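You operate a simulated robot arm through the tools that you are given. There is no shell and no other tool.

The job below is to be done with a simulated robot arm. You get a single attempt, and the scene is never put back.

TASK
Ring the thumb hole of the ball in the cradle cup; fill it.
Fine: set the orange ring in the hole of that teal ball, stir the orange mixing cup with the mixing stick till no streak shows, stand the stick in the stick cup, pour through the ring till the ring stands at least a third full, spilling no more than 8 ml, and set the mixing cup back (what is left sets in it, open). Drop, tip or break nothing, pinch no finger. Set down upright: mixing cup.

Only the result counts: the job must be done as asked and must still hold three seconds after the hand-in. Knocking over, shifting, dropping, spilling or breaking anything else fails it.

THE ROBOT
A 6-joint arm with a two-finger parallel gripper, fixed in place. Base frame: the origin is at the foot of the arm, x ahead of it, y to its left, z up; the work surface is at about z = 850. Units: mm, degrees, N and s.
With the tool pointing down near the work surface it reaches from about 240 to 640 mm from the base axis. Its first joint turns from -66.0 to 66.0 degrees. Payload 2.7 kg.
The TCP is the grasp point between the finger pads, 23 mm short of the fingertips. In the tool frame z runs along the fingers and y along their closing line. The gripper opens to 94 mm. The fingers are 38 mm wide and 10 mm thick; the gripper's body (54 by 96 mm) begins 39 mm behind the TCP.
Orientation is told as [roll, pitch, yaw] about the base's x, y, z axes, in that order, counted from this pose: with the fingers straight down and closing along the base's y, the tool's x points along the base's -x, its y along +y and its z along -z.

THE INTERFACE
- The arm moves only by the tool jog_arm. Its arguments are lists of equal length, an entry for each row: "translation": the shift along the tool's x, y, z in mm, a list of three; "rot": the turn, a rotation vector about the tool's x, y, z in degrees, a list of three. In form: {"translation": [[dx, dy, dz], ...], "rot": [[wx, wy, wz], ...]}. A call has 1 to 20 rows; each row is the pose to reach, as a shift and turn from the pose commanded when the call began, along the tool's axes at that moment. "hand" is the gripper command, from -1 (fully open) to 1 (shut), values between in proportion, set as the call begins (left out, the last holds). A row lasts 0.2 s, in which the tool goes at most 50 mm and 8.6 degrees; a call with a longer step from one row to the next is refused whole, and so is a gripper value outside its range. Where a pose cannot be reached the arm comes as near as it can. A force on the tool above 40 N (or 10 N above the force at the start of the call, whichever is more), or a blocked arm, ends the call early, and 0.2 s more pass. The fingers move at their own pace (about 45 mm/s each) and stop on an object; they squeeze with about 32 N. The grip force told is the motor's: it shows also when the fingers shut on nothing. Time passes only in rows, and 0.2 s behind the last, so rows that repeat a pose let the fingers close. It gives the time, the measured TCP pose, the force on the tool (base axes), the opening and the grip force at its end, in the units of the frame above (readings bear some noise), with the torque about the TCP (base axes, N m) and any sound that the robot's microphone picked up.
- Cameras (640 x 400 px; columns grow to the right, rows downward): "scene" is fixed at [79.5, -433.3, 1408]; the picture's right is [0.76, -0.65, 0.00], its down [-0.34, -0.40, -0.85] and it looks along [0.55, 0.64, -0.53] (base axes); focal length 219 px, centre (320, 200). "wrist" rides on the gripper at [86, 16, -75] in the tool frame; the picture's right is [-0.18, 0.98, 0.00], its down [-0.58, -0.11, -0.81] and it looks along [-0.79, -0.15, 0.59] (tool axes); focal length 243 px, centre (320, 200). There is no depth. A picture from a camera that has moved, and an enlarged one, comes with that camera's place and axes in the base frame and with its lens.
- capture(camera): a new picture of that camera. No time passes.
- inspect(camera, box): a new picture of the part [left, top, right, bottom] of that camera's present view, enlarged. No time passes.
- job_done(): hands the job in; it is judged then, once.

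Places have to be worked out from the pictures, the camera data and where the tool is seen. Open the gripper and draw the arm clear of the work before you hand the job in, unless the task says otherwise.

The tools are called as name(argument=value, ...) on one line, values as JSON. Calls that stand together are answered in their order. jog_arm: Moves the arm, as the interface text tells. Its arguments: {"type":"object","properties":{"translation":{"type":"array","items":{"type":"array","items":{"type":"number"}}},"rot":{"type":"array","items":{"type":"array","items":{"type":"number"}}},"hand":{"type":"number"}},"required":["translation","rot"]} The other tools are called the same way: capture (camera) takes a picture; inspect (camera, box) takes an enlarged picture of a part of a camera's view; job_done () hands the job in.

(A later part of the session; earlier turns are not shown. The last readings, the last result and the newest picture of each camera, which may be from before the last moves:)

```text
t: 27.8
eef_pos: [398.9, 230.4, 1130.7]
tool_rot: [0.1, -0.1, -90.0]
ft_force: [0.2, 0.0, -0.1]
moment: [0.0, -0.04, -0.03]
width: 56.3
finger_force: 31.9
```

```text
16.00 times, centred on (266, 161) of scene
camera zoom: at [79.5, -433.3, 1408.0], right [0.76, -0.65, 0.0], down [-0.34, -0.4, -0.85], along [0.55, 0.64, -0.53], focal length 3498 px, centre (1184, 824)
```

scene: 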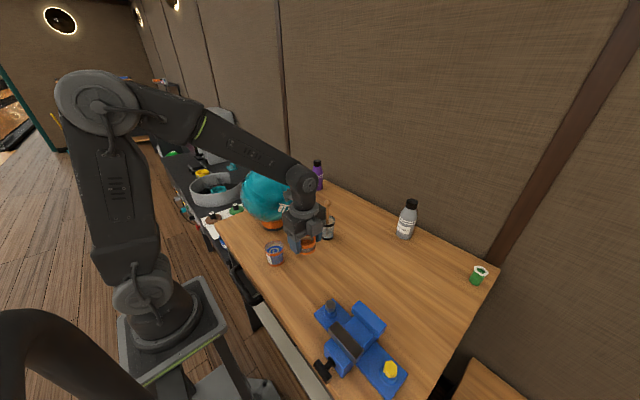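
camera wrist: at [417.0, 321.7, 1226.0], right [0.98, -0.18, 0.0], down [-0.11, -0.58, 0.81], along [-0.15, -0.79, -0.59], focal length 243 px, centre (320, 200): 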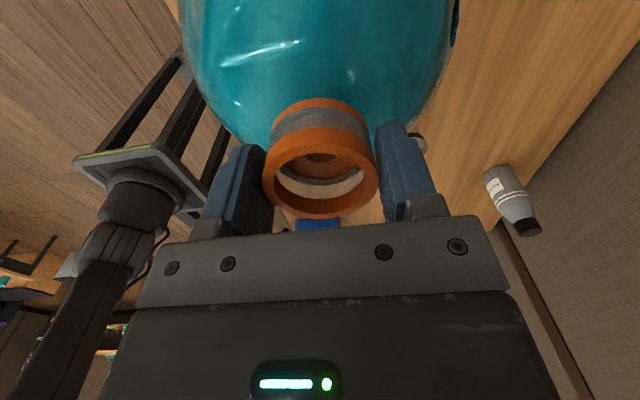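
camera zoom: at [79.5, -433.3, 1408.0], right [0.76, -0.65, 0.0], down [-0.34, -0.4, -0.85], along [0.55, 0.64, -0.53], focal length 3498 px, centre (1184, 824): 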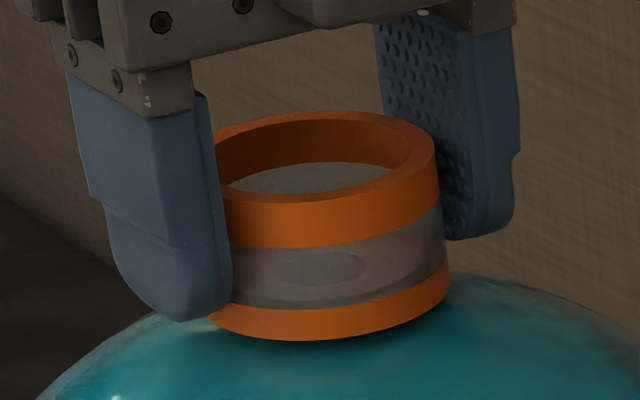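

Still no contact. I lower 2 mm more.

jog_arm(translation=[[0, 0, 1], [0, 0, 2], [0, 0, 2]], rot=[[0, 0, 0], [0, 0, 0], [0, 0, 0]], hand=1)

inspect(camera="scene", box=[250, 150, 282, 172])

```text
t: 28.6
eef_pos: [399.0, 230.8, 1126.6]
tool_rot: [0.2, 0.1, -90.0]
ft_force: [-0.9, -0.6, -0.3]
moment: [-0.01, 0.06, -0.01]
width: 56.2
finger_force: 32.3
```

```text
16.00 times, centred on (266, 161) of scene
camera zoom: at [79.5, -433.3, 1408.0], right [0.76, -0.65, 0.0], down [-0.34, -0.4, -0.85], along [0.55, 0.64, -0.53], focal length 3498 px, centre (1184, 824)
```

zoom: 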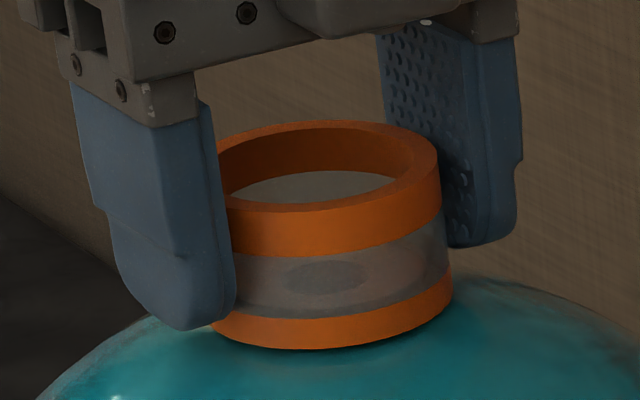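

It looks nearly seated, still no force. I go down 1.5 mm more.

jog_arm(translation=[[0, 0, 0.8], [0, 0, 1.5], [0, 0, 1.5]], rot=[[0, 0, 0], [0, 0, 0], [0, 0, 0]], hand=1)

```text
t: 29.4
eef_pos: [400.3, 231.4, 1125.2]
tool_rot: [0.1, 0.1, -89.9]
ft_force: [-0.3, 0.2, -0.2]
moment: [-0.04, 0.03, -0.02]
width: 56.4
finger_force: 31.8
```

Still free; another 1.5 mm.

jog_arm(translation=[[0, 0, 0.8], [0, 0, 1.5], [0, 0, 1.5]], rot=[[0, 0, 0], [0, 0, 0], [0, 0, 0]], hand=1)

inspect(camera="scene", box=[250, 150, 282, 172])

```text
t: 30.2
eef_pos: [399.0, 230.9, 1125.9]
tool_rot: [0.2, 0.2, -90.0]
ft_force: [2.0, -0.9, 5.2]
moment: [-0.15, -0.03, 0.07]
width: 56.1
finger_force: 31.9
```

```text
16.00 times, centred on (266, 161) of scene
camera zoom: at [79.5, -433.4, 1408.0], right [0.76, -0.65, 0.0], down [-0.34, -0.4, -0.85], along [0.55, 0.64, -0.53], focal length 3498 px, centre (1184, 824)
```

zoom: 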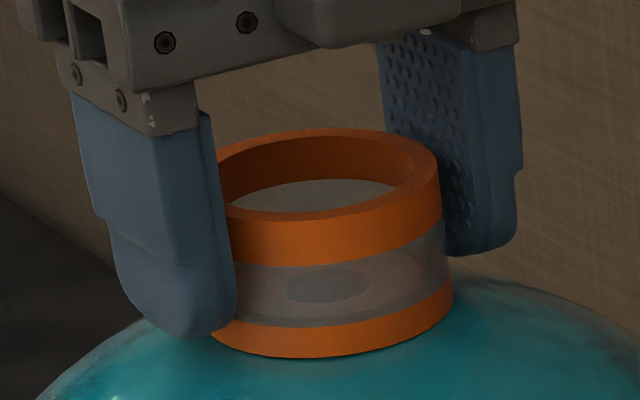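

Contact at about 5 N: the ring is seated. I release it by opening to ~75 mm, then rise straight up.

jog_arm(translation=[[0, 0, 0], [0, 0, 0], [0, 0, 0], [0, 0, 0]], rot=[[0, 0, 0], [0, 0, 0], [0, 0, 0], [0, 0, 0]], hand=-0.6)

inspect(camera="scene", box=[250, 150, 282, 172])

capture(camera="wrist")

```text
t: 31.2
eef_pos: [399.5, 231.3, 1126.0]
tool_rot: [0.1, 0.0, -89.9]
ft_force: [0.6, 0.5, -0.4]
moment: [-0.01, 0.02, 0.01]
width: 75.4
finger_force: 0.1
```

```text
16.00 times, centred on (266, 161) of scene
camera zoom: at [79.5, -433.3, 1408.0], right [0.76, -0.65, 0.0], down [-0.34, -0.4, -0.85], along [0.55, 0.64, -0.53], focal length 3498 px, centre (1184, 824)
```

zoom: 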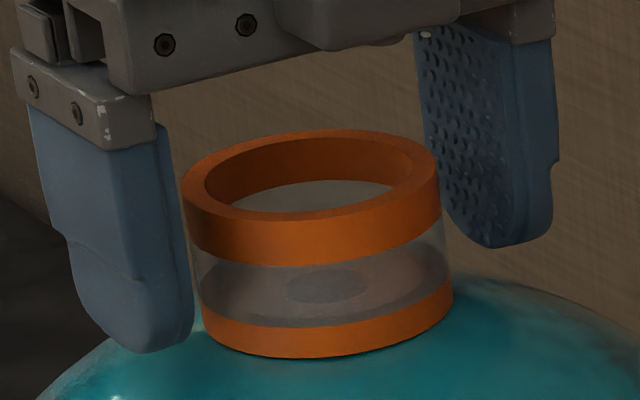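

```text
taken
camera wrist: at [414.4, 317.7, 1198.7], right [0.98, -0.18, 0.0], down [-0.11, -0.58, 0.81], along [-0.15, -0.79, -0.59], focal length 243 px, centre (320, 200)
```

wrist: 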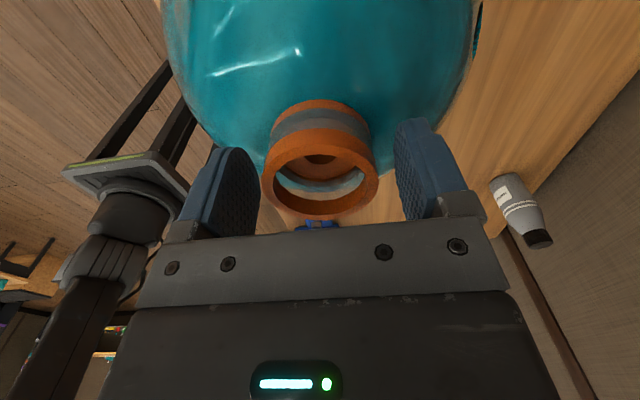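

The ring sits flat in the hole. I rise clear, turn back to yaw 0 and travel to above the stick.

jog_arm(translation=[[0, 0, -20], [0, 0, -60], [0, 0, -105], [0, 0, -140], [-18, 10, -140], [-36, 20, -140], [-55, 30, -140], [-73, 40, -140], [-92, 50, -140], [-110, 61, -140], [-129, 71, -140], [-147, 81, -140], [-166, 92, -140], [-184, 102, -140], [-202.5, 111.5, -140], [-202.5, 111.5, -140]], rot=[[0, 0, 0], [0, 0, 0], [0, 0, 0], [0, 0, 0], [0, 0, -8.2], [0, 0, -16.4], [0, 0, -24.6], [0, 0, -32.8], [0, 0, -41], [0, 0, -49.2], [0, 0, -57.4], [0, 0, -65.6], [0, 0, -73.8], [0, 0, -82], [0, 0, -90], [0, 0, -90]], hand=-0.6)

capture(camera="scene")

capture(camera="wrist")

```text
t: 34.6
eef_pos: [510.4, 29.7, 1262.8]
tool_rot: [0.0, -0.2, 0.2]
ft_force: [0.7, -0.2, -0.2]
moment: [0.0, -0.01, -0.04]
width: 75.0
finger_force: 0.0
```

```text
taken
```

scene: 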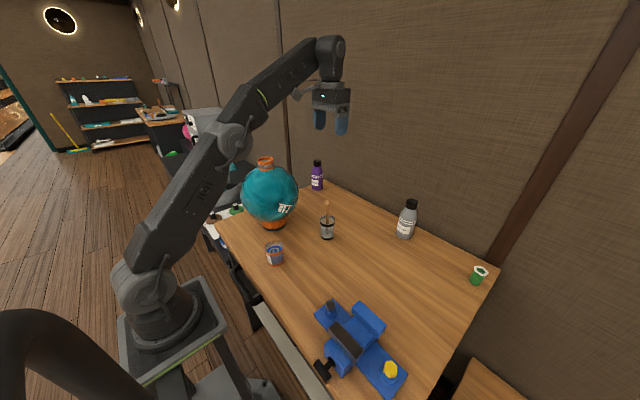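

```text
taken
camera wrist: at [422.7, 45.1, 1337.0], right [0.18, 0.98, 0.0], down [0.58, -0.11, 0.81], along [0.8, -0.15, -0.59], focal length 243 px, centre (320, 200)
```

wrist: 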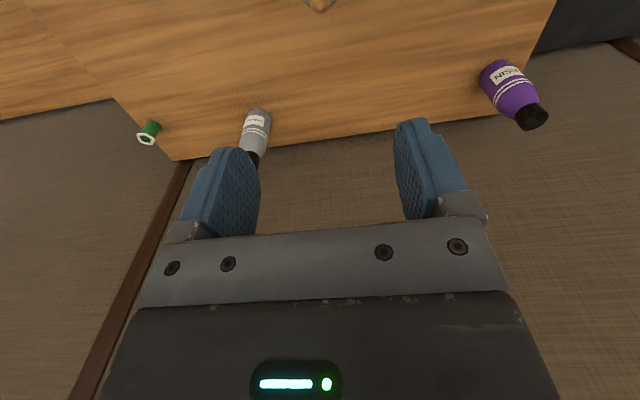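

The ring remains on the ball. I descend above the stick to z≈1100 to view the knob.

jog_arm(translation=[[0, 0, 40], [0, 0, 80], [0, 0, 120], [0, 0, 163], [0, 0, 163]], rot=[[0, 0, 0], [0, 0, 0], [0, 0, 0], [0, 0, 0], [0, 0, 0]], hand=-0.6)

capture(camera="wrist")

inspect(camera="wrist", box=[270, 40, 370, 140])

inspect(camera="scene", box=[300, 150, 360, 245])

```text
t: 35.8
eef_pos: [511.9, 25.6, 1103.0]
tool_rot: [0.0, -0.1, 0.1]
ft_force: [0.0, -0.3, -1.1]
moment: [0.01, 0.02, -0.01]
width: 75.0
finger_force: 0.1
```

```text
taken
camera wrist: at [424.8, 42.1, 1176.4], right [0.18, 0.98, 0.0], down [0.58, -0.11, 0.81], along [0.79, -0.15, -0.59], focal length 243 px, centre (320, 200)
```

wrist: 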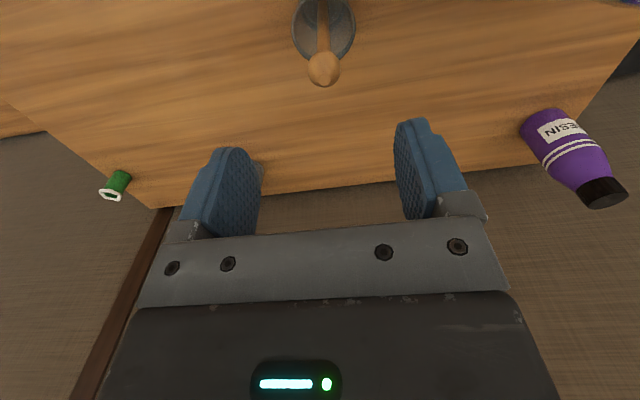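

```text
4.00 times, centred on (320, 90) of wrist
camera zoom: at [424.8, 42.1, 1176.4], right [0.18, 0.98, 0.0], down [0.58, -0.11, 0.81], along [0.79, -0.15, -0.59], focal length 970 px, centre (320, 640)
```

zoom: 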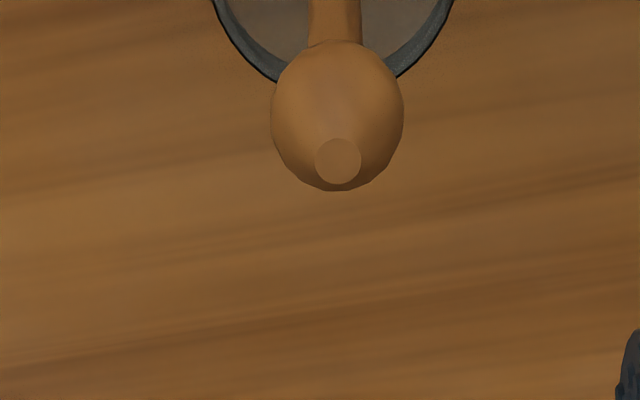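

```text
4.21 times, centred on (330, 198) of scene
camera zoom: at [79.5, -433.3, 1408.0], right [0.76, -0.65, 0.0], down [-0.34, -0.4, -0.85], along [0.55, 0.64, -0.53], focal length 921 px, centre (278, 210)
```

zoom: 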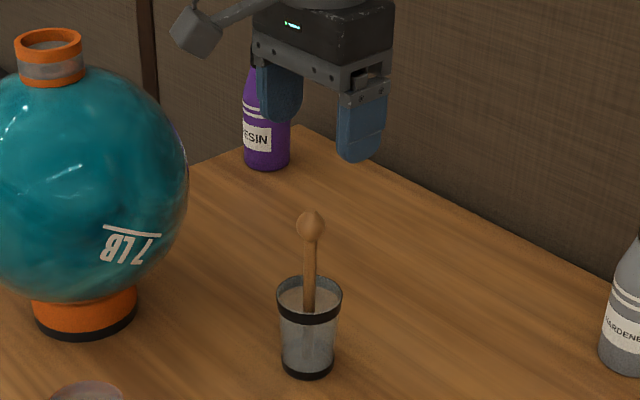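

The knob (≈24 mm) is at about (510.3,29.6,998) while the TCP is at (510.8,26.1). I shift +3.5 in y and descend so the knob's widest part is at the grasp point.

jog_arm(translation=[[0.3, 3.5, 30], [0.3, 3.5, 60], [0.3, 3.5, 85], [0.3, 3.5, 102], [0.3, 3.5, 102]], rot=[[0, 0, 0], [0, 0, 0], [0, 0, 0], [0, 0, 0], [0, 0, 0]], hand=-0.6)

inspect(camera="wrist", box=[200, 80, 440, 240])

inspect(camera="scene", box=[300, 180, 360, 245])

```text
t: 37.0
eef_pos: [511.1, 33.0, 999.3]
tool_rot: [0.1, -0.1, 0.1]
ft_force: [-1.1, 0.0, 0.9]
moment: [0.0, 0.04, -0.01]
width: 75.2
finger_force: 0.0
```

```text
2.50 times, centred on (320, 160) of wrist
camera zoom: at [424.1, 48.6, 1073.4], right [0.18, 0.98, 0.0], down [0.58, -0.11, 0.81], along [0.79, -0.15, -0.59], focal length 606 px, centre (320, 300)
```

zoom: 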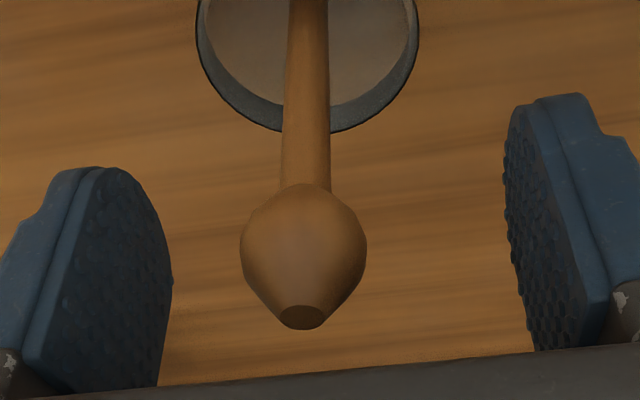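

```text
6.15 times, centred on (330, 212) of scene
camera zoom: at [79.5, -433.3, 1408.0], right [0.76, -0.65, 0.0], down [-0.34, -0.4, -0.85], along [0.55, 0.64, -0.53], focal length 1345 px, centre (258, 123)
```

zoom: 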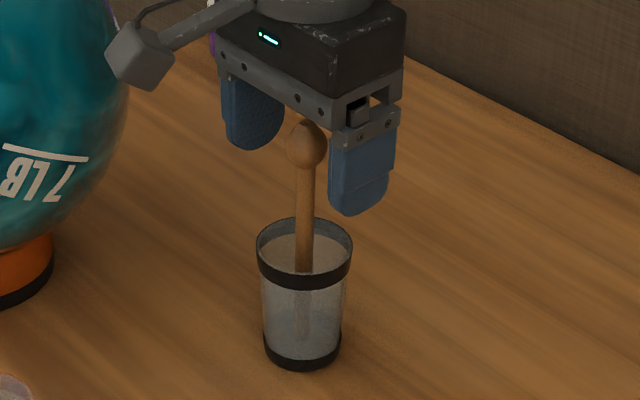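

The TCP ended at y≈32.6, 3 mm off the knob (y≈29.6). I correct −3 mm and re-check before closing.

jog_arm(translation=[[0, -3, 0], [0, -3, 0], [0, -3, 0]], rot=[[0, 0, 0], [0, 0, 0], [0, 0, 0]], hand=-0.6)

inspect(camera="wrist", box=[200, 80, 440, 240])

```text
t: 37.8
eef_pos: [512.2, 28.6, 1000.0]
tool_rot: [-0.1, -0.1, 0.1]
ft_force: [0.0, -0.2, -0.4]
moment: [0.0, 0.01, -0.01]
width: 75.0
finger_force: 0.1
```

```text
2.50 times, centred on (320, 160) of wrist
camera zoom: at [424.6, 45.2, 1073.5], right [0.18, 0.98, 0.0], down [0.58, -0.11, 0.81], along [0.79, -0.15, -0.59], focal length 606 px, centre (320, 300)
```

zoom: 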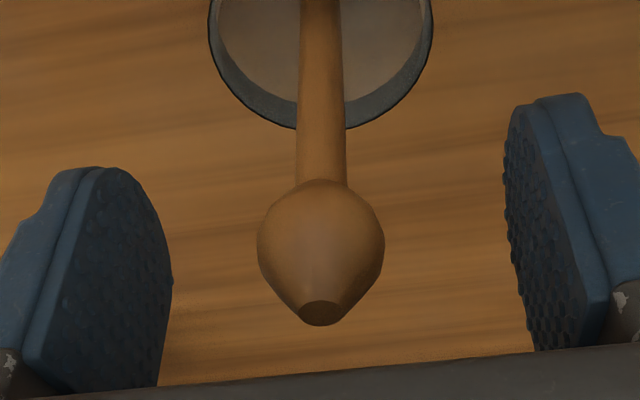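

The knob is centred between the pads at the grasp height. I close on it.

jog_arm(translation=[[0, 0, 0], [0, 0, 0], [0, 0, 0], [0, 0, 0], [0, 0, 0]], rot=[[0, 0, 0], [0, 0, 0], [0, 0, 0], [0, 0, 0], [0, 0, 0]], hand=1)

inspect(camera="wrist", box=[200, 80, 440, 240])

inspect(camera="scene", box=[300, 180, 360, 245])

```text
t: 39.0
eef_pos: [511.7, 28.1, 999.6]
tool_rot: [0.0, -0.1, 0.1]
ft_force: [-0.1, -0.8, 0.2]
moment: [-0.02, 0.01, 0.0]
width: 20.3
finger_force: 32.3
```

```text
2.50 times, centred on (320, 160) of wrist
camera zoom: at [424.6, 45.3, 1073.5], right [0.18, 0.98, 0.0], down [0.58, -0.11, 0.81], along [0.79, -0.15, -0.59], focal length 606 px, centre (320, 300)
```

zoom: 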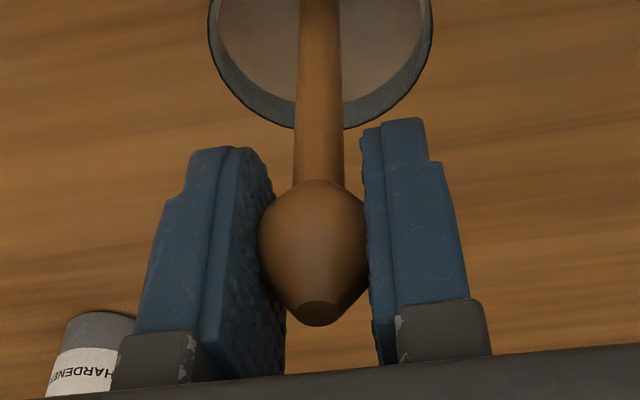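

```text
6.15 times, centred on (330, 212) of scene
camera zoom: at [79.5, -433.3, 1408.0], right [0.76, -0.65, 0.0], down [-0.34, -0.4, -0.85], along [0.55, 0.64, -0.53], focal length 1345 px, centre (258, 123)
```

zoom: 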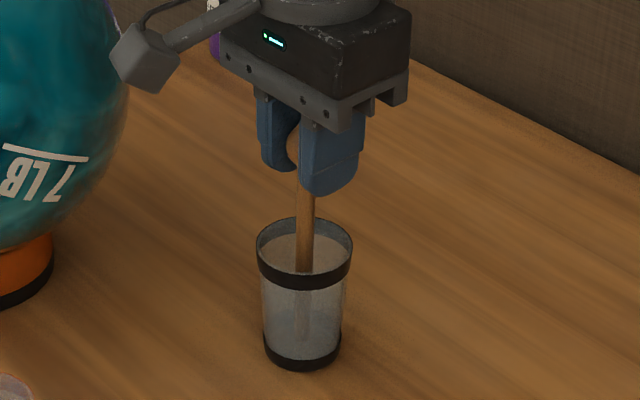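

The knob is gripped (20 mm, 32 N). I lift the stick straight up out of its cup.

jog_arm(translation=[[0, 0, -8], [0, 0, -25], [0, 0, -45], [0, 0, -70], [0, 0, -95], [0, 0, -120], [0, 0, -120]], rot=[[0, 0, 0], [0, 0, 0], [0, 0, 0], [0, 0, 0], [0, 0, 0], [0, 0, 0], [0, 0, 0]], hand=1)

inspect(camera="wrist", box=[200, 0, 440, 240])

inspect(camera="scene", box=[300, 150, 360, 245])

```text
t: 40.6
eef_pos: [510.9, 29.0, 1118.7]
tool_rot: [0.0, -0.1, 0.1]
ft_force: [-1.0, -0.2, 0.1]
moment: [0.02, -0.02, 0.0]
width: 19.7
finger_force: 32.2
```

```text
1.67 times, centred on (320, 120) of wrist
camera zoom: at [423.9, 44.9, 1191.6], right [0.18, 0.98, 0.0], down [0.58, -0.11, 0.81], along [0.79, -0.15, -0.59], focal length 404 px, centre (320, 333)
```

zoom: 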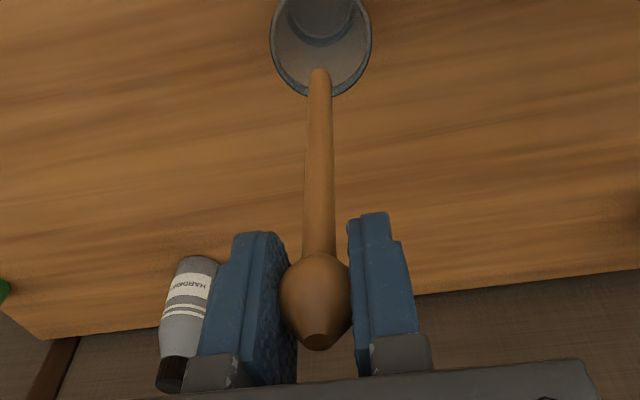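

```text
4.21 times, centred on (330, 198) of scene
camera zoom: at [79.5, -433.3, 1408.0], right [0.76, -0.65, 0.0], down [-0.34, -0.4, -0.85], along [0.55, 0.64, -0.53], focal length 921 px, centre (278, 210)
```

zoom: 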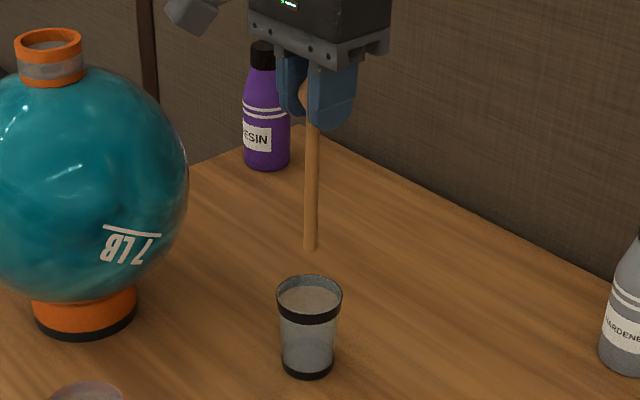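

The stick hangs vertical, its tip ~140 mm below the TCP. I carry it gently to above the mixing cup.

jog_arm(translation=[[10, 1, -3], [30, 3, -8], [55, 5, -13], [80, 7, -13], [105, 10, -13], [130, 12, -13], [155, 14, -13], [180, 16, -13], [200, 18, -13], [212, 19, -13], [212, 19, -13], [212, 19, -13]], rot=[[0, 0, 0], [0, 0, 0], [0, 0, 0], [0, 0, 0], [0, 0, 0], [0, 0, 0], [0, 0, 0], [0, 0, 0], [0, 0, 0], [0, 0, 0], [0, 0, 0], [0, 0, 0]], hand=1)

capture(camera="wrist")

inspect(camera="scene", box=[240, 180, 320, 275])

```text
t: 43.2
eef_pos: [298.0, 47.0, 1132.8]
tool_rot: [0.0, 0.0, 0.0]
ft_force: [0.5, 0.7, 0.2]
moment: [0.03, 0.0, 0.01]
width: 20.4
finger_force: 32.0
```

```text
taken
camera wrist: at [210.6, 62.9, 1206.4], right [0.18, 0.98, 0.0], down [0.58, -0.11, 0.81], along [0.79, -0.15, -0.59], focal length 243 px, centre (320, 200)
```

wrist: 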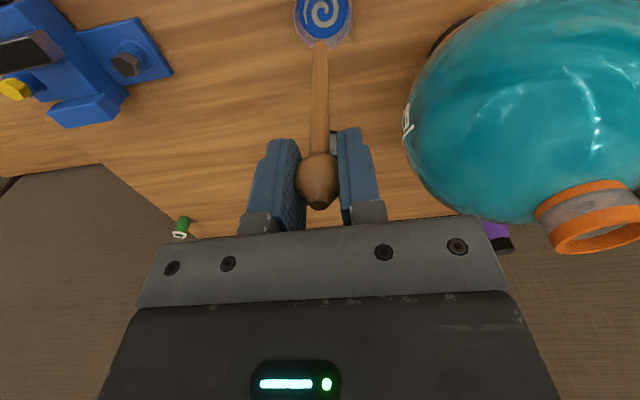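

```text
4.21 times, centred on (280, 228) of scene
camera zoom: at [79.5, -433.3, 1408.0], right [0.76, -0.65, 0.0], down [-0.34, -0.4, -0.85], along [0.55, 0.64, -0.53], focal length 921 px, centre (488, 84)
```

zoom: 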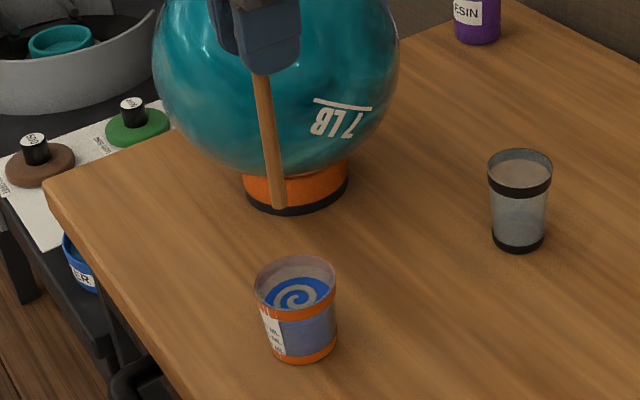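

I zoom the wrist view on the mixing cup to locate it relative to the stick.

inspect(camera="wrist", box=[280, 0, 370, 60])

inspect(camera="scene", box=[255, 232, 295, 272])

```text
6.67 times, centred on (325, 30) of wrist
camera zoom: at [210.6, 62.9, 1206.4], right [0.18, 0.98, 0.0], down [0.58, -0.11, 0.81], along [0.79, -0.15, -0.59], focal length 1618 px, centre (287, 1333)
```

zoom: 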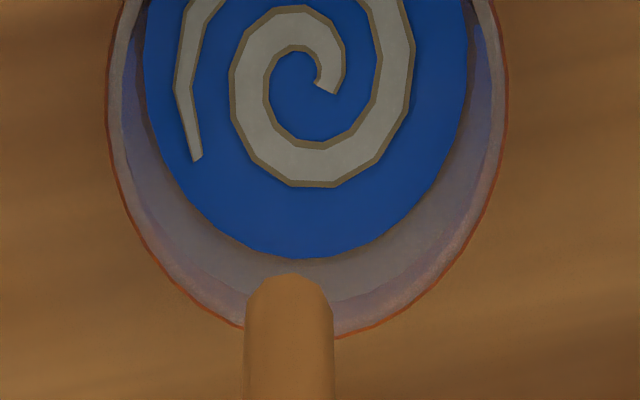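

```text
10.00 times, centred on (275, 252) of scene
camera zoom: at [79.5, -433.3, 1408.0], right [0.76, -0.65, 0.0], down [-0.34, -0.4, -0.85], along [0.55, 0.64, -0.53], focal length 2186 px, centre (770, -320)
```

zoom: 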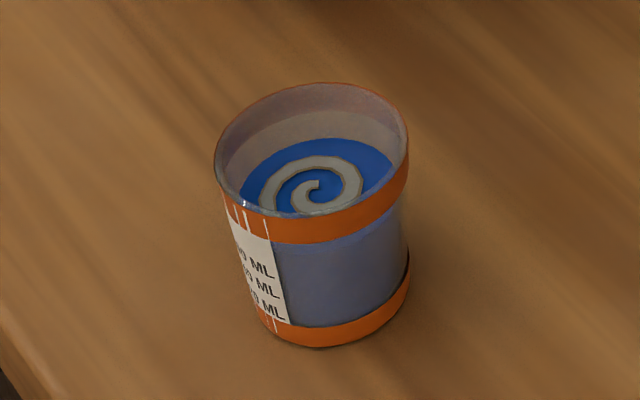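

The mixing cup centre comes out at about (297.2,50), rim near z 915, resin surface ~903. The stick tip is at about (295.5,48.5). I shift +1.5 x, +2 y and lower until the tip is just above the rim for a check.

jog_arm(translation=[[-1.5, 2, 15], [-1.5, 2, 35], [-1.5, 2, 52], [-1.5, 2, 62], [-1.5, 2, 62]], rot=[[0, 0, 0], [0, 0, 0], [0, 0, 0], [0, 0, 0], [0, 0, 0]], hand=1)

inspect(camera="wrist", box=[260, 0, 380, 90])

inspect(camera="scene", box=[250, 220, 300, 272])

```text
t: 44.4
eef_pos: [300.5, 50.0, 1069.3]
tool_rot: [0.0, 0.1, 0.0]
ft_force: [0.7, 0.2, -0.1]
moment: [-0.01, -0.02, 0.03]
width: 20.1
finger_force: 32.0
```

```text
4.44 times, centred on (320, 45) of wrist
camera zoom: at [213.6, 65.2, 1143.1], right [0.18, 0.98, 0.0], down [0.58, -0.11, 0.81], along [0.79, -0.15, -0.59], focal length 1078 px, centre (320, 889)
```

zoom: 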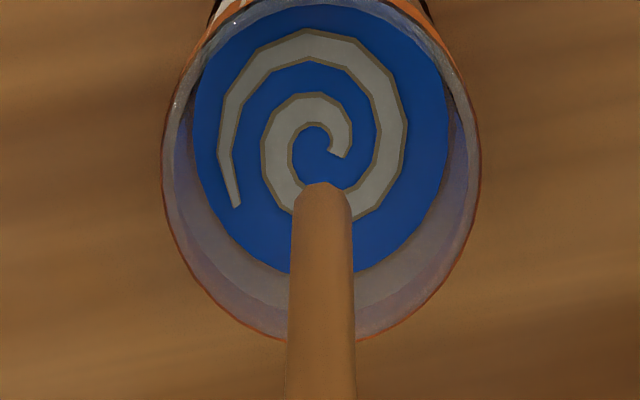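

```text
7.69 times, centred on (275, 246) of scene
camera zoom: at [79.5, -433.3, 1408.0], right [0.76, -0.65, 0.0], down [-0.34, -0.4, -0.85], along [0.55, 0.64, -0.53], focal length 1682 px, centre (666, -154)
```

zoom: 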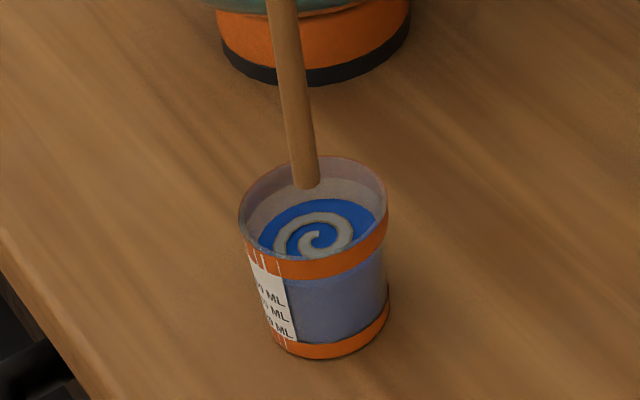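

The tip is centred on the cup within about 1 mm. I lower the stick into the resin, tip to ~8–10 mm above the cup's foot.

jog_arm(translation=[[0.5, 0, 12], [0.5, 0, 24], [0.5, 0, 36], [0.5, 0, 48], [0.5, 0, 58], [0.5, 0, 64], [0.5, 0, 64]], rot=[[0, 0, 0], [0, 0, 0], [0, 0, 0], [0, 0, 0], [0, 0, 0], [0, 0, 0], [0, 0, 0]], hand=1)

inspect(camera="wrist", box=[250, 30, 390, 140])

inspect(camera="scene", box=[250, 220, 300, 272])

```text
t: 46.0
eef_pos: [301.3, 50.2, 1005.5]
tool_rot: [0.1, -0.1, 0.0]
ft_force: [-0.8, -0.1, 0.3]
moment: [-0.01, -0.04, -0.02]
width: 20.1
finger_force: 31.9
```

```text
3.64 times, centred on (320, 85) of wrist
camera zoom: at [213.3, 65.5, 1078.7], right [0.18, 0.98, 0.0], down [0.58, -0.11, 0.81], along [0.79, -0.15, -0.59], focal length 882 px, centre (320, 618)
```

zoom: 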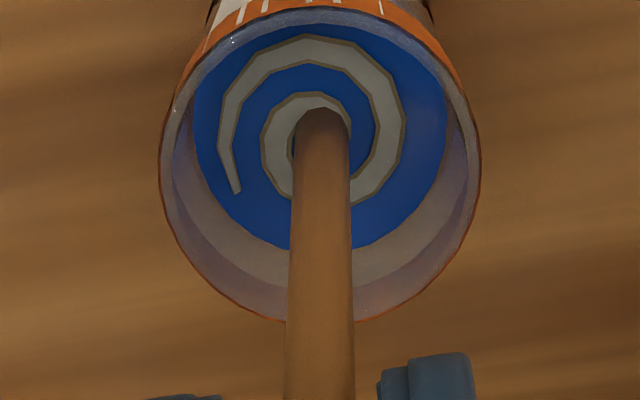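

```text
7.69 times, centred on (275, 246) of scene
camera zoom: at [79.5, -433.3, 1408.0], right [0.76, -0.65, 0.0], down [-0.34, -0.4, -0.85], along [0.55, 0.64, -0.53], focal length 1682 px, centre (666, -154)
```

zoom: 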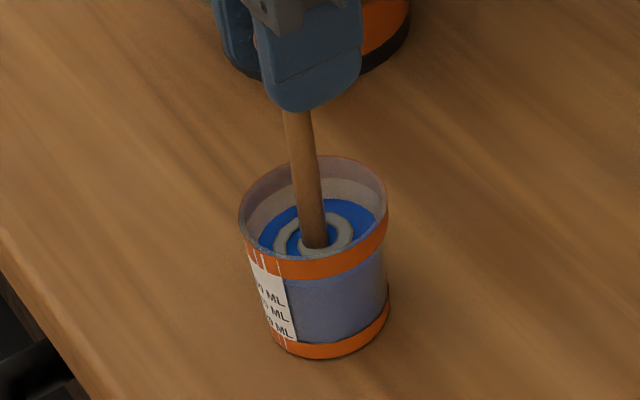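

The stick is in the resin with no contact force. I stir with circles of 10 mm radius.

jog_arm(translation=[[5, 0, 0], [10, 0, 0], [7.1, 7.1, 0], [0, 10, 0], [-7.1, 7.1, 0], [-10, 0, 0], [-7.1, -7.1, 0], [0, -10, 0], [7.1, -7.1, 0], [10, 0, 0], [7.1, 7.1, 0], [0, 10, 0], [-7.1, 7.1, 0], [-10, 0, 0], [-7.1, -7.1, 0], [0, -10, 0], [7.1, -7.1, 0], [10, 0, 0], [5, 0, 0], [0, 0, 0]], rot=[[0, 0, 0], [0, 0, 0], [0, 0, 0], [0, 0, 0], [0, 0, 0], [0, 0, 0], [0, 0, 0], [0, 0, 0], [0, 0, 0], [0, 0, 0], [0, 0, 0], [0, 0, 0], [0, 0, 0], [0, 0, 0], [0, 0, 0], [0, 0, 0], [0, 0, 0], [0, 0, 0], [0, 0, 0], [0, 0, 0]], hand=1)

inspect(camera="wrist", box=[250, 30, 390, 140])

inspect(camera="scene", box=[250, 220, 300, 272])

```text
t: 50.2
eef_pos: [301.2, 51.3, 1006.5]
tool_rot: [0.1, -0.1, 0.0]
ft_force: [-0.8, -0.7, 0.4]
moment: [0.01, 0.02, 0.06]
width: 20.1
finger_force: 32.5
```

```text
3.64 times, centred on (320, 85) of wrist
camera zoom: at [213.4, 66.4, 1079.0], right [0.18, 0.98, 0.0], down [0.58, -0.11, 0.81], along [0.79, -0.15, -0.59], focal length 882 px, centre (320, 618)
```

zoom: 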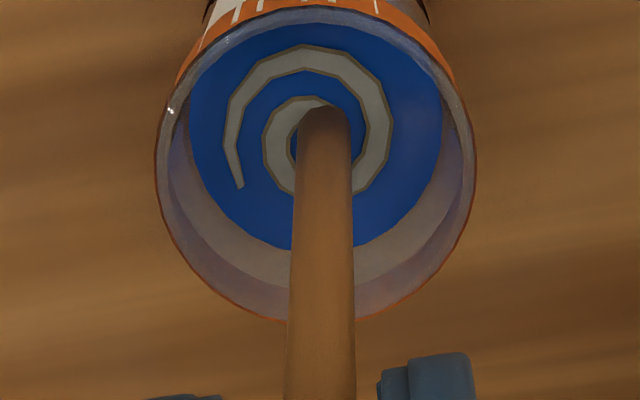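

```text
7.69 times, centred on (275, 246) of scene
camera zoom: at [79.5, -433.3, 1408.0], right [0.76, -0.65, 0.0], down [-0.34, -0.4, -0.85], along [0.55, 0.64, -0.53], focal length 1682 px, centre (666, -154)
```

zoom: 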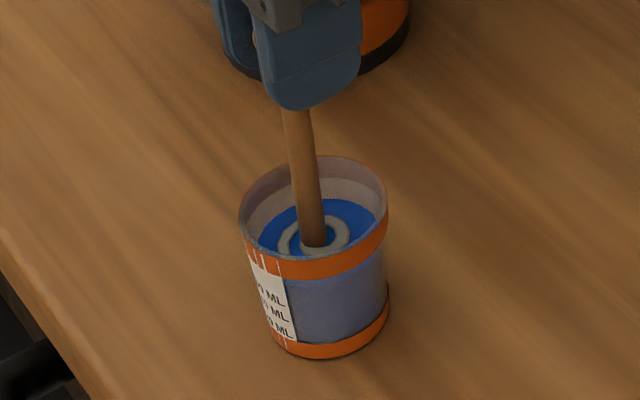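

The streak shrank a little, so stirring works and needs more turns. I continue with faster circles, 11 mm radius, three turns per call.

jog_arm(translation=[[11, 0, 0], [5.5, 9.5, 0], [-5.5, 9.5, 0], [-11, 0, 0], [-5.5, -9.5, 0], [5.5, -9.5, 0], [11, 0, 0], [5.5, 9.5, 0], [-5.5, 9.5, 0], [-11, 0, 0], [-5.5, -9.5, 0], [5.5, -9.5, 0], [11, 0, 0], [5.5, 9.5, 0], [-5.5, 9.5, 0], [-11, 0, 0], [-5.5, -9.5, 0], [5.5, -9.5, 0], [11, 0, 0], [0, 0, 0]], rot=[[0, 0, 0], [0, 0, 0], [0, 0, 0], [0, 0, 0], [0, 0, 0], [0, 0, 0], [0, 0, 0], [0, 0, 0], [0, 0, 0], [0, 0, 0], [0, 0, 0], [0, 0, 0], [0, 0, 0], [0, 0, 0], [0, 0, 0], [0, 0, 0], [0, 0, 0], [0, 0, 0], [0, 0, 0], [0, 0, 0]], hand=1)

inspect(camera="wrist", box=[250, 30, 390, 140])

```text
t: 54.4
eef_pos: [301.4, 50.2, 1005.0]
tool_rot: [0.0, -0.1, 0.0]
ft_force: [0.1, 0.1, -0.6]
moment: [0.0, 0.01, 0.03]
width: 20.3
finger_force: 31.4
```

```text
3.64 times, centred on (320, 85) of wrist
camera zoom: at [213.3, 65.5, 1079.3], right [0.18, 0.98, 0.0], down [0.58, -0.11, 0.81], along [0.79, -0.15, -0.59], focal length 882 px, centre (320, 618)
```

zoom: 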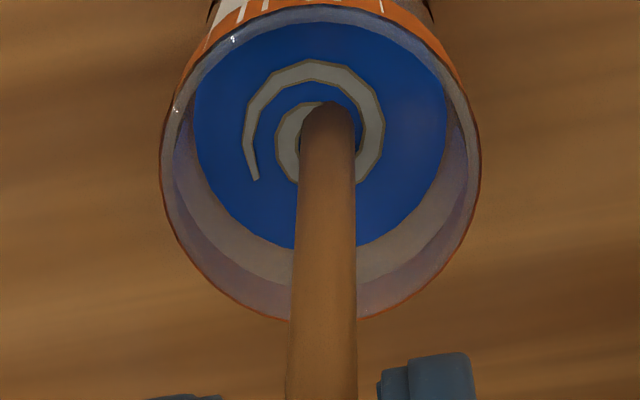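

The streak keeps shrinking. I continue stirring.

jog_arm(translation=[[11, 0, 0], [5.5, 9.5, 0], [-5.5, 9.5, 0], [-11, 0, 0], [-5.5, -9.5, 0], [5.5, -9.5, 0], [11, 0, 0], [5.5, 9.5, 0], [-5.5, 9.5, 0], [-11, 0, 0], [-5.5, -9.5, 0], [5.5, -9.5, 0], [11, 0, 0], [5.5, 9.5, 0], [-5.5, 9.5, 0], [-11, 0, 0], [-5.5, -9.5, 0], [5.5, -9.5, 0], [11, 0, 0], [0, 0, 0]], rot=[[0, 0, 0], [0, 0, 0], [0, 0, 0], [0, 0, 0], [0, 0, 0], [0, 0, 0], [0, 0, 0], [0, 0, 0], [0, 0, 0], [0, 0, 0], [0, 0, 0], [0, 0, 0], [0, 0, 0], [0, 0, 0], [0, 0, 0], [0, 0, 0], [0, 0, 0], [0, 0, 0], [0, 0, 0], [0, 0, 0]], hand=1)

inspect(camera="wrist", box=[250, 30, 390, 140])

```text
t: 58.6
eef_pos: [299.5, 51.2, 1006.3]
tool_rot: [0.1, -0.1, 0.1]
ft_force: [0.4, -0.7, -0.2]
moment: [0.0, 0.01, -0.01]
width: 20.1
finger_force: 31.9
```

```text
3.64 times, centred on (320, 85) of wrist
camera zoom: at [212.7, 66.7, 1080.1], right [0.18, 0.98, 0.0], down [0.58, -0.11, 0.81], along [0.79, -0.15, -0.59], focal length 882 px, centre (320, 618)
```

zoom: 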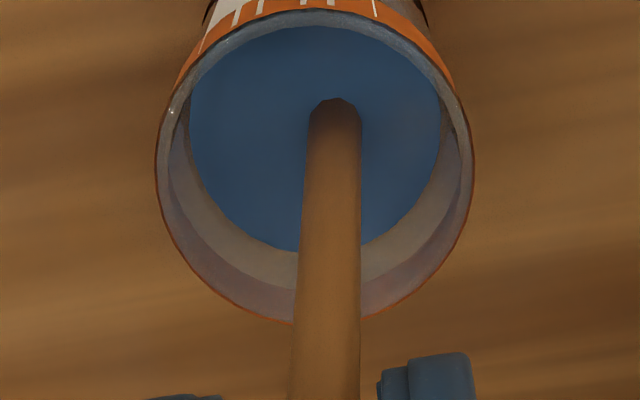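

The streak has vanished and the colour is uniform. I check with the scene camera too.

inspect(camera="scene", box=[260, 236, 290, 264])

capture(camera="wrist")

```text
14.29 times, centred on (275, 250) of scene
camera zoom: at [79.5, -433.3, 1408.0], right [0.76, -0.65, 0.0], down [-0.34, -0.4, -0.85], along [0.55, 0.64, -0.53], focal length 3123 px, centre (963, -514)
```

zoom: 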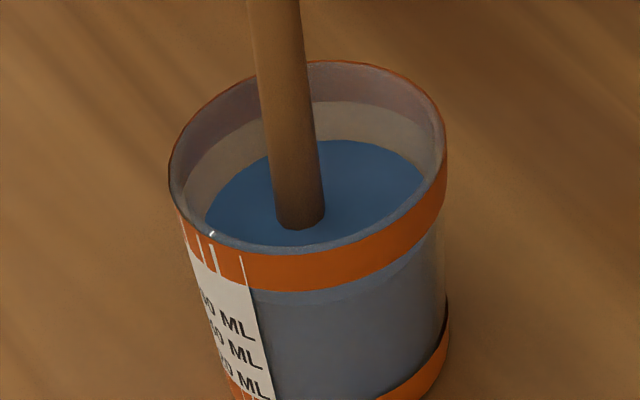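

```text
taken
camera wrist: at [212.7, 66.7, 1080.1], right [0.18, 0.98, 0.0], down [0.58, -0.11, 0.81], along [0.79, -0.15, -0.59], focal length 243 px, centre (320, 200)
```

wrist: 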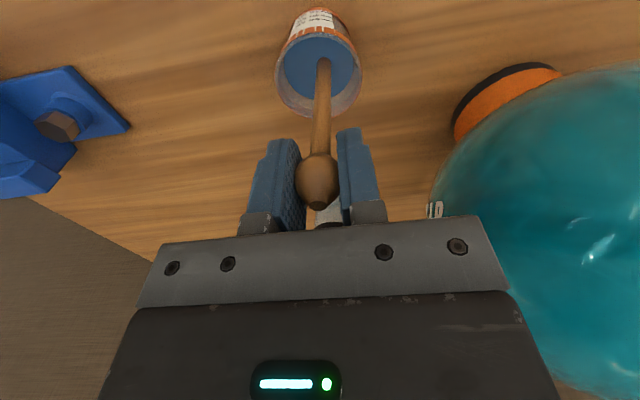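

The resin is fully mixed. I lift the stick slowly, pause over the cup so it can drip, then lift clear.

jog_arm(translation=[[0, 0, -10], [0, 0, -20], [0, 0, -32], [0, 0, -44], [0, 0, -54], [0, 0, -60], [0, 0, -60], [0, 0, -60], [0, 0, -60], [0, 0, -60], [0, 0, -60], [0, 0, -60], [0, 0, -75], [0, 0, -95], [0, 0, -115], [0, 0, -125], [0, 0, -125]], rot=[[0, 0, 0], [0, 0, 0], [0, 0, 0], [0, 0, 0], [0, 0, 0], [0, 0, 0], [0, 0, 0], [0, 0, 0], [0, 0, 0], [0, 0, 0], [0, 0, 0], [0, 0, 0], [0, 0, 0], [0, 0, 0], [0, 0, 0], [0, 0, 0], [0, 0, 0]], hand=1)

capture(camera="wrist")

inspect(camera="scene", box=[240, 180, 320, 275])

```text
t: 62.2
eef_pos: [301.2, 50.2, 1132.0]
tool_rot: [0.1, -0.1, 0.1]
ft_force: [0.7, 0.5, -0.1]
moment: [-0.02, -0.01, 0.01]
width: 20.1
finger_force: 31.8
```

```text
taken
camera wrist: at [212.5, 65.6, 1205.1], right [0.18, 0.98, 0.0], down [0.58, -0.11, 0.81], along [0.79, -0.15, -0.59], focal length 243 px, centre (320, 200)
```

wrist: 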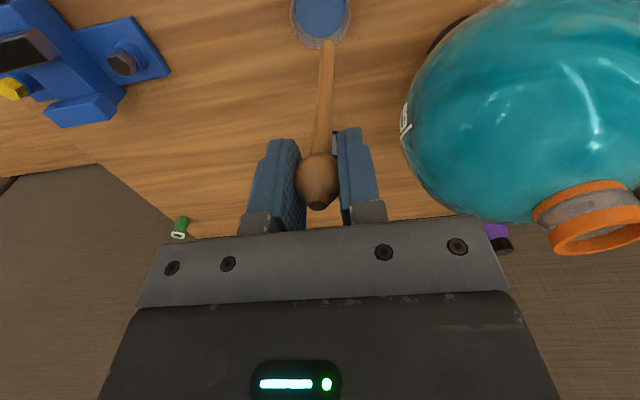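

```text
4.21 times, centred on (280, 228) of scene
camera zoom: at [79.5, -433.3, 1408.0], right [0.76, -0.65, 0.0], down [-0.34, -0.4, -0.85], along [0.55, 0.64, -0.53], focal length 921 px, centre (488, 84)
```

zoom: 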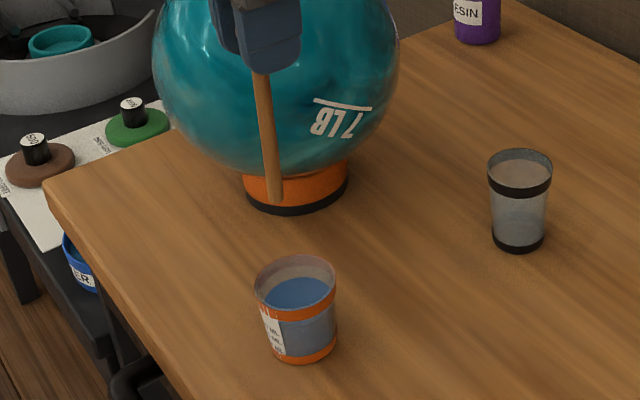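

The stick leans about 3° now (tip ~7 mm toward +y), which is fine. I carry it back above the stick cup, offsetting slightly so the tip lands near the middle.

jog_arm(translation=[[-8, -1, 0], [-25, -3, 0], [-48, -6, 0], [-72, -9, 0], [-96, -11, 0], [-120, -14, 0], [-144, -17, 0], [-168, -20, 0], [-190, -22, 0], [-204, -24, 0], [-210.5, -24.6, 0], [-210.5, -24.6, 0], [-210.5, -24.6, 0]], rot=[[0, 0, 0], [0, 0, 0], [0, 0, 0], [0, 0, 0], [0, 0, 0], [0, 0, 0], [0, 0, 0], [0, 0, 0], [0, 0, 0], [0, 0, 0], [0, 0, 0], [0, 0, 0], [0, 0, 0]], hand=1)

inspect(camera="wrist", box=[240, 0, 400, 110])

inspect(camera="scene", box=[300, 150, 360, 245])

```text
t: 65.0
eef_pos: [510.1, 25.2, 1130.4]
tool_rot: [0.0, -0.1, 0.1]
ft_force: [0.4, 0.6, -0.2]
moment: [0.0, 0.03, 0.01]
width: 20.0
finger_force: 32.0
```

```text
3.64 times, centred on (320, 55) of wrist
camera zoom: at [423.3, 40.8, 1205.0], right [0.18, 0.98, 0.0], down [0.58, -0.11, 0.81], along [0.79, -0.15, -0.59], focal length 882 px, centre (320, 727)
```

zoom: 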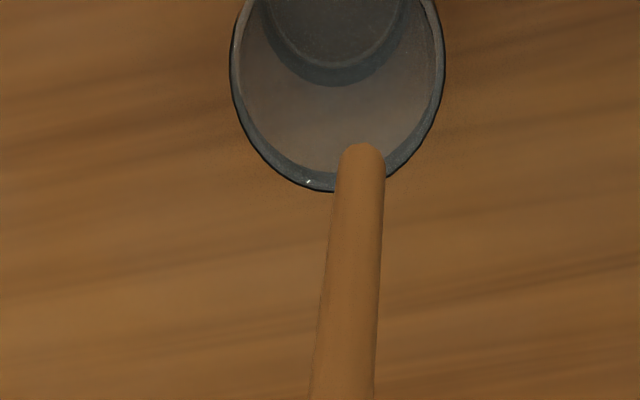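

```text
4.21 times, centred on (330, 198) of scene
camera zoom: at [79.5, -433.3, 1408.0], right [0.76, -0.65, 0.0], down [-0.34, -0.4, -0.85], along [0.55, 0.64, -0.53], focal length 921 px, centre (278, 210)
```

zoom: 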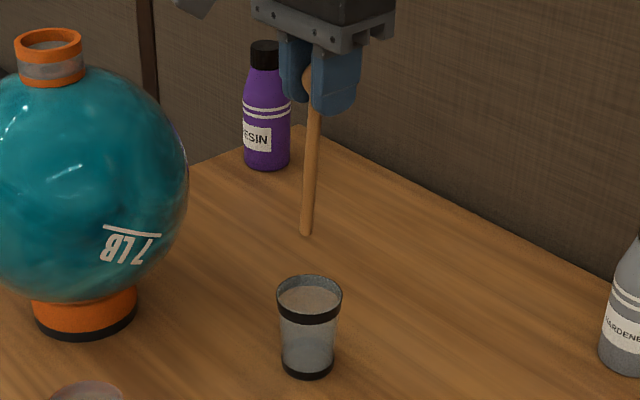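

The tip is at about (509,35), leaning 4° to +y. I tilt the tool 4° to bring the stick upright and centre it over the cup at y≈28.5.

jog_arm(translation=[[0, 1.5, 0], [-0.5, 3.5, 0], [-0.5, 3.5, 0], [-0.5, 3.5, 0]], rot=[[2, 0, 0], [4, 0, 0], [4, 0, 0], [4, 0, 0]], hand=1)

inspect(camera="wrist", box=[240, 0, 400, 110])

inspect(camera="scene", box=[300, 150, 360, 245])

```text
t: 66.0
eef_pos: [511.2, 27.7, 1130.2]
tool_rot: [-4.0, -0.1, 0.1]
ft_force: [0.6, -0.5, -0.5]
moment: [0.02, -0.01, 0.06]
width: 19.9
finger_force: 31.8
```

```text
3.64 times, centred on (320, 55) of wrist
camera zoom: at [423.4, 49.3, 1203.1], right [0.18, 0.98, -0.07], down [0.58, -0.05, 0.81], along [0.79, -0.19, -0.58], focal length 882 px, centre (320, 727)
```

zoom: 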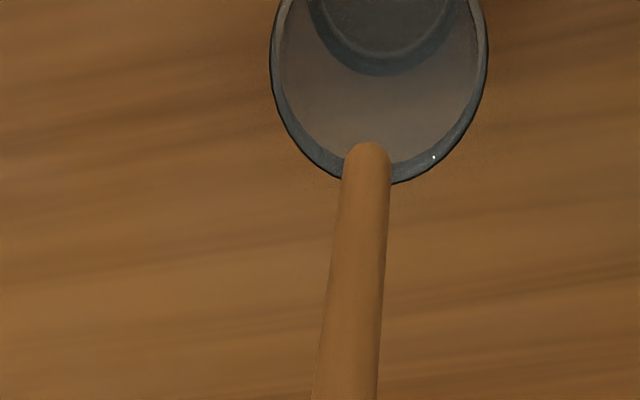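

```text
4.21 times, centred on (330, 198) of scene
camera zoom: at [79.5, -433.3, 1408.0], right [0.76, -0.65, 0.0], down [-0.34, -0.4, -0.85], along [0.55, 0.64, -0.53], focal length 921 px, centre (278, 210)
```

zoom: 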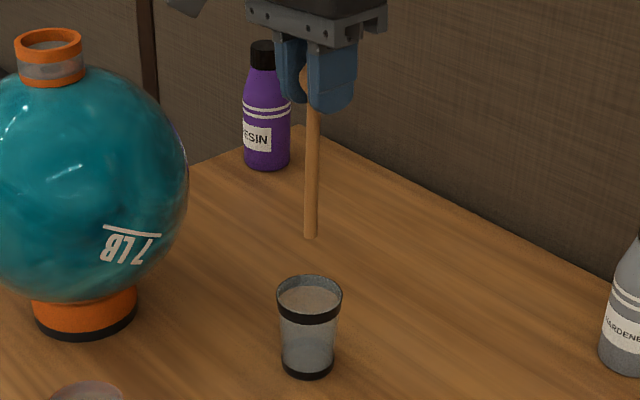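

The stick hangs upright and over the cup. I lower it along the vertical (compensating the 4° tool tilt) to just above the cup floor.

jog_arm(translation=[[0, 1.4, 20], [0, 2.8, 40], [0, 4.2, 60], [0, 5.6, 80], [0, 7, 100], [0, 8.1, 116], [0, 8.7, 124], [0, 8.7, 124]], rot=[[0, 0, 0], [0, 0, 0], [0, 0, 0], [0, 0, 0], [0, 0, 0], [0, 0, 0], [0, 0, 0], [0, 0, 0]], hand=1)

inspect(camera="scene", box=[300, 180, 360, 245])

inspect(camera="wrist", box=[220, 20, 420, 220])

```text
t: 67.8
eef_pos: [511.6, 29.3, 1008.3]
tool_rot: [-4.0, -0.2, 0.0]
ft_force: [-1.1, 0.0, 0.3]
moment: [-0.03, 0.01, 0.01]
width: 20.2
finger_force: 32.1
```

```text
6.15 times, centred on (330, 212) of scene
camera zoom: at [79.5, -433.3, 1408.0], right [0.76, -0.65, 0.0], down [-0.34, -0.4, -0.85], along [0.55, 0.64, -0.53], focal length 1345 px, centre (258, 123)
```

zoom: 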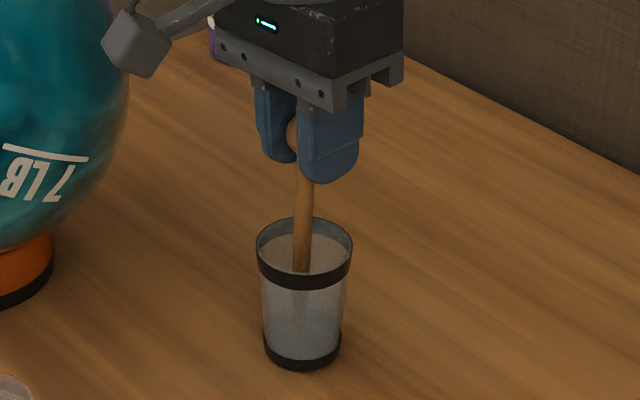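

```text
2.00 times, centred on (320, 120) of wrist
camera zoom: at [423.9, 50.2, 1080.1], right [0.18, 0.98, -0.07], down [0.58, -0.05, 0.81], along [0.79, -0.19, -0.58], focal length 485 px, centre (320, 360)
```

zoom: 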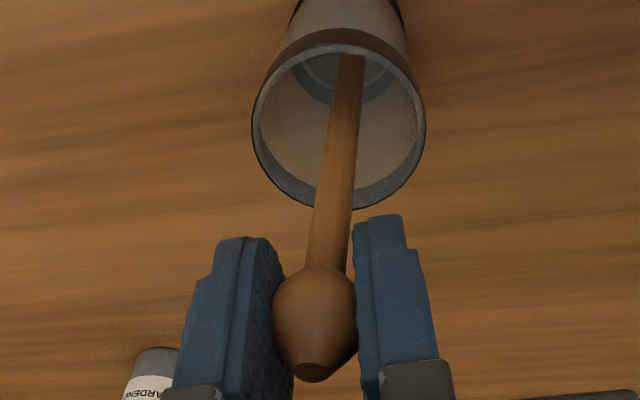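

The stick is inside the cup with its tip ~8 mm above the floor. I lower further in small steps, watching force.

jog_arm(translation=[[0, 0.2, 3], [0, 0.4, 6], [0, 0.4, 6]], rot=[[0, 0, 0], [0, 0, 0], [0, 0, 0]], hand=1)

```text
t: 68.6
eef_pos: [511.7, 28.6, 1002.0]
tool_rot: [-4.1, 0.0, 0.0]
ft_force: [-0.5, 0.4, -0.6]
moment: [0.03, 0.05, 0.01]
width: 19.9
finger_force: 31.9
```

No contact yet; 2 mm more.

jog_arm(translation=[[0, 0.1, 1], [0, 0.15, 2], [0, 0.15, 2]], rot=[[0, 0, 0], [0, 0, 0], [0, 0, 0]], hand=1)

```text
t: 69.4
eef_pos: [511.1, 30.2, 999.9]
tool_rot: [-4.0, -0.1, 0.1]
ft_force: [-0.8, 0.1, 3.9]
moment: [-0.1, 0.04, -0.07]
width: 19.6
finger_force: 31.6
```

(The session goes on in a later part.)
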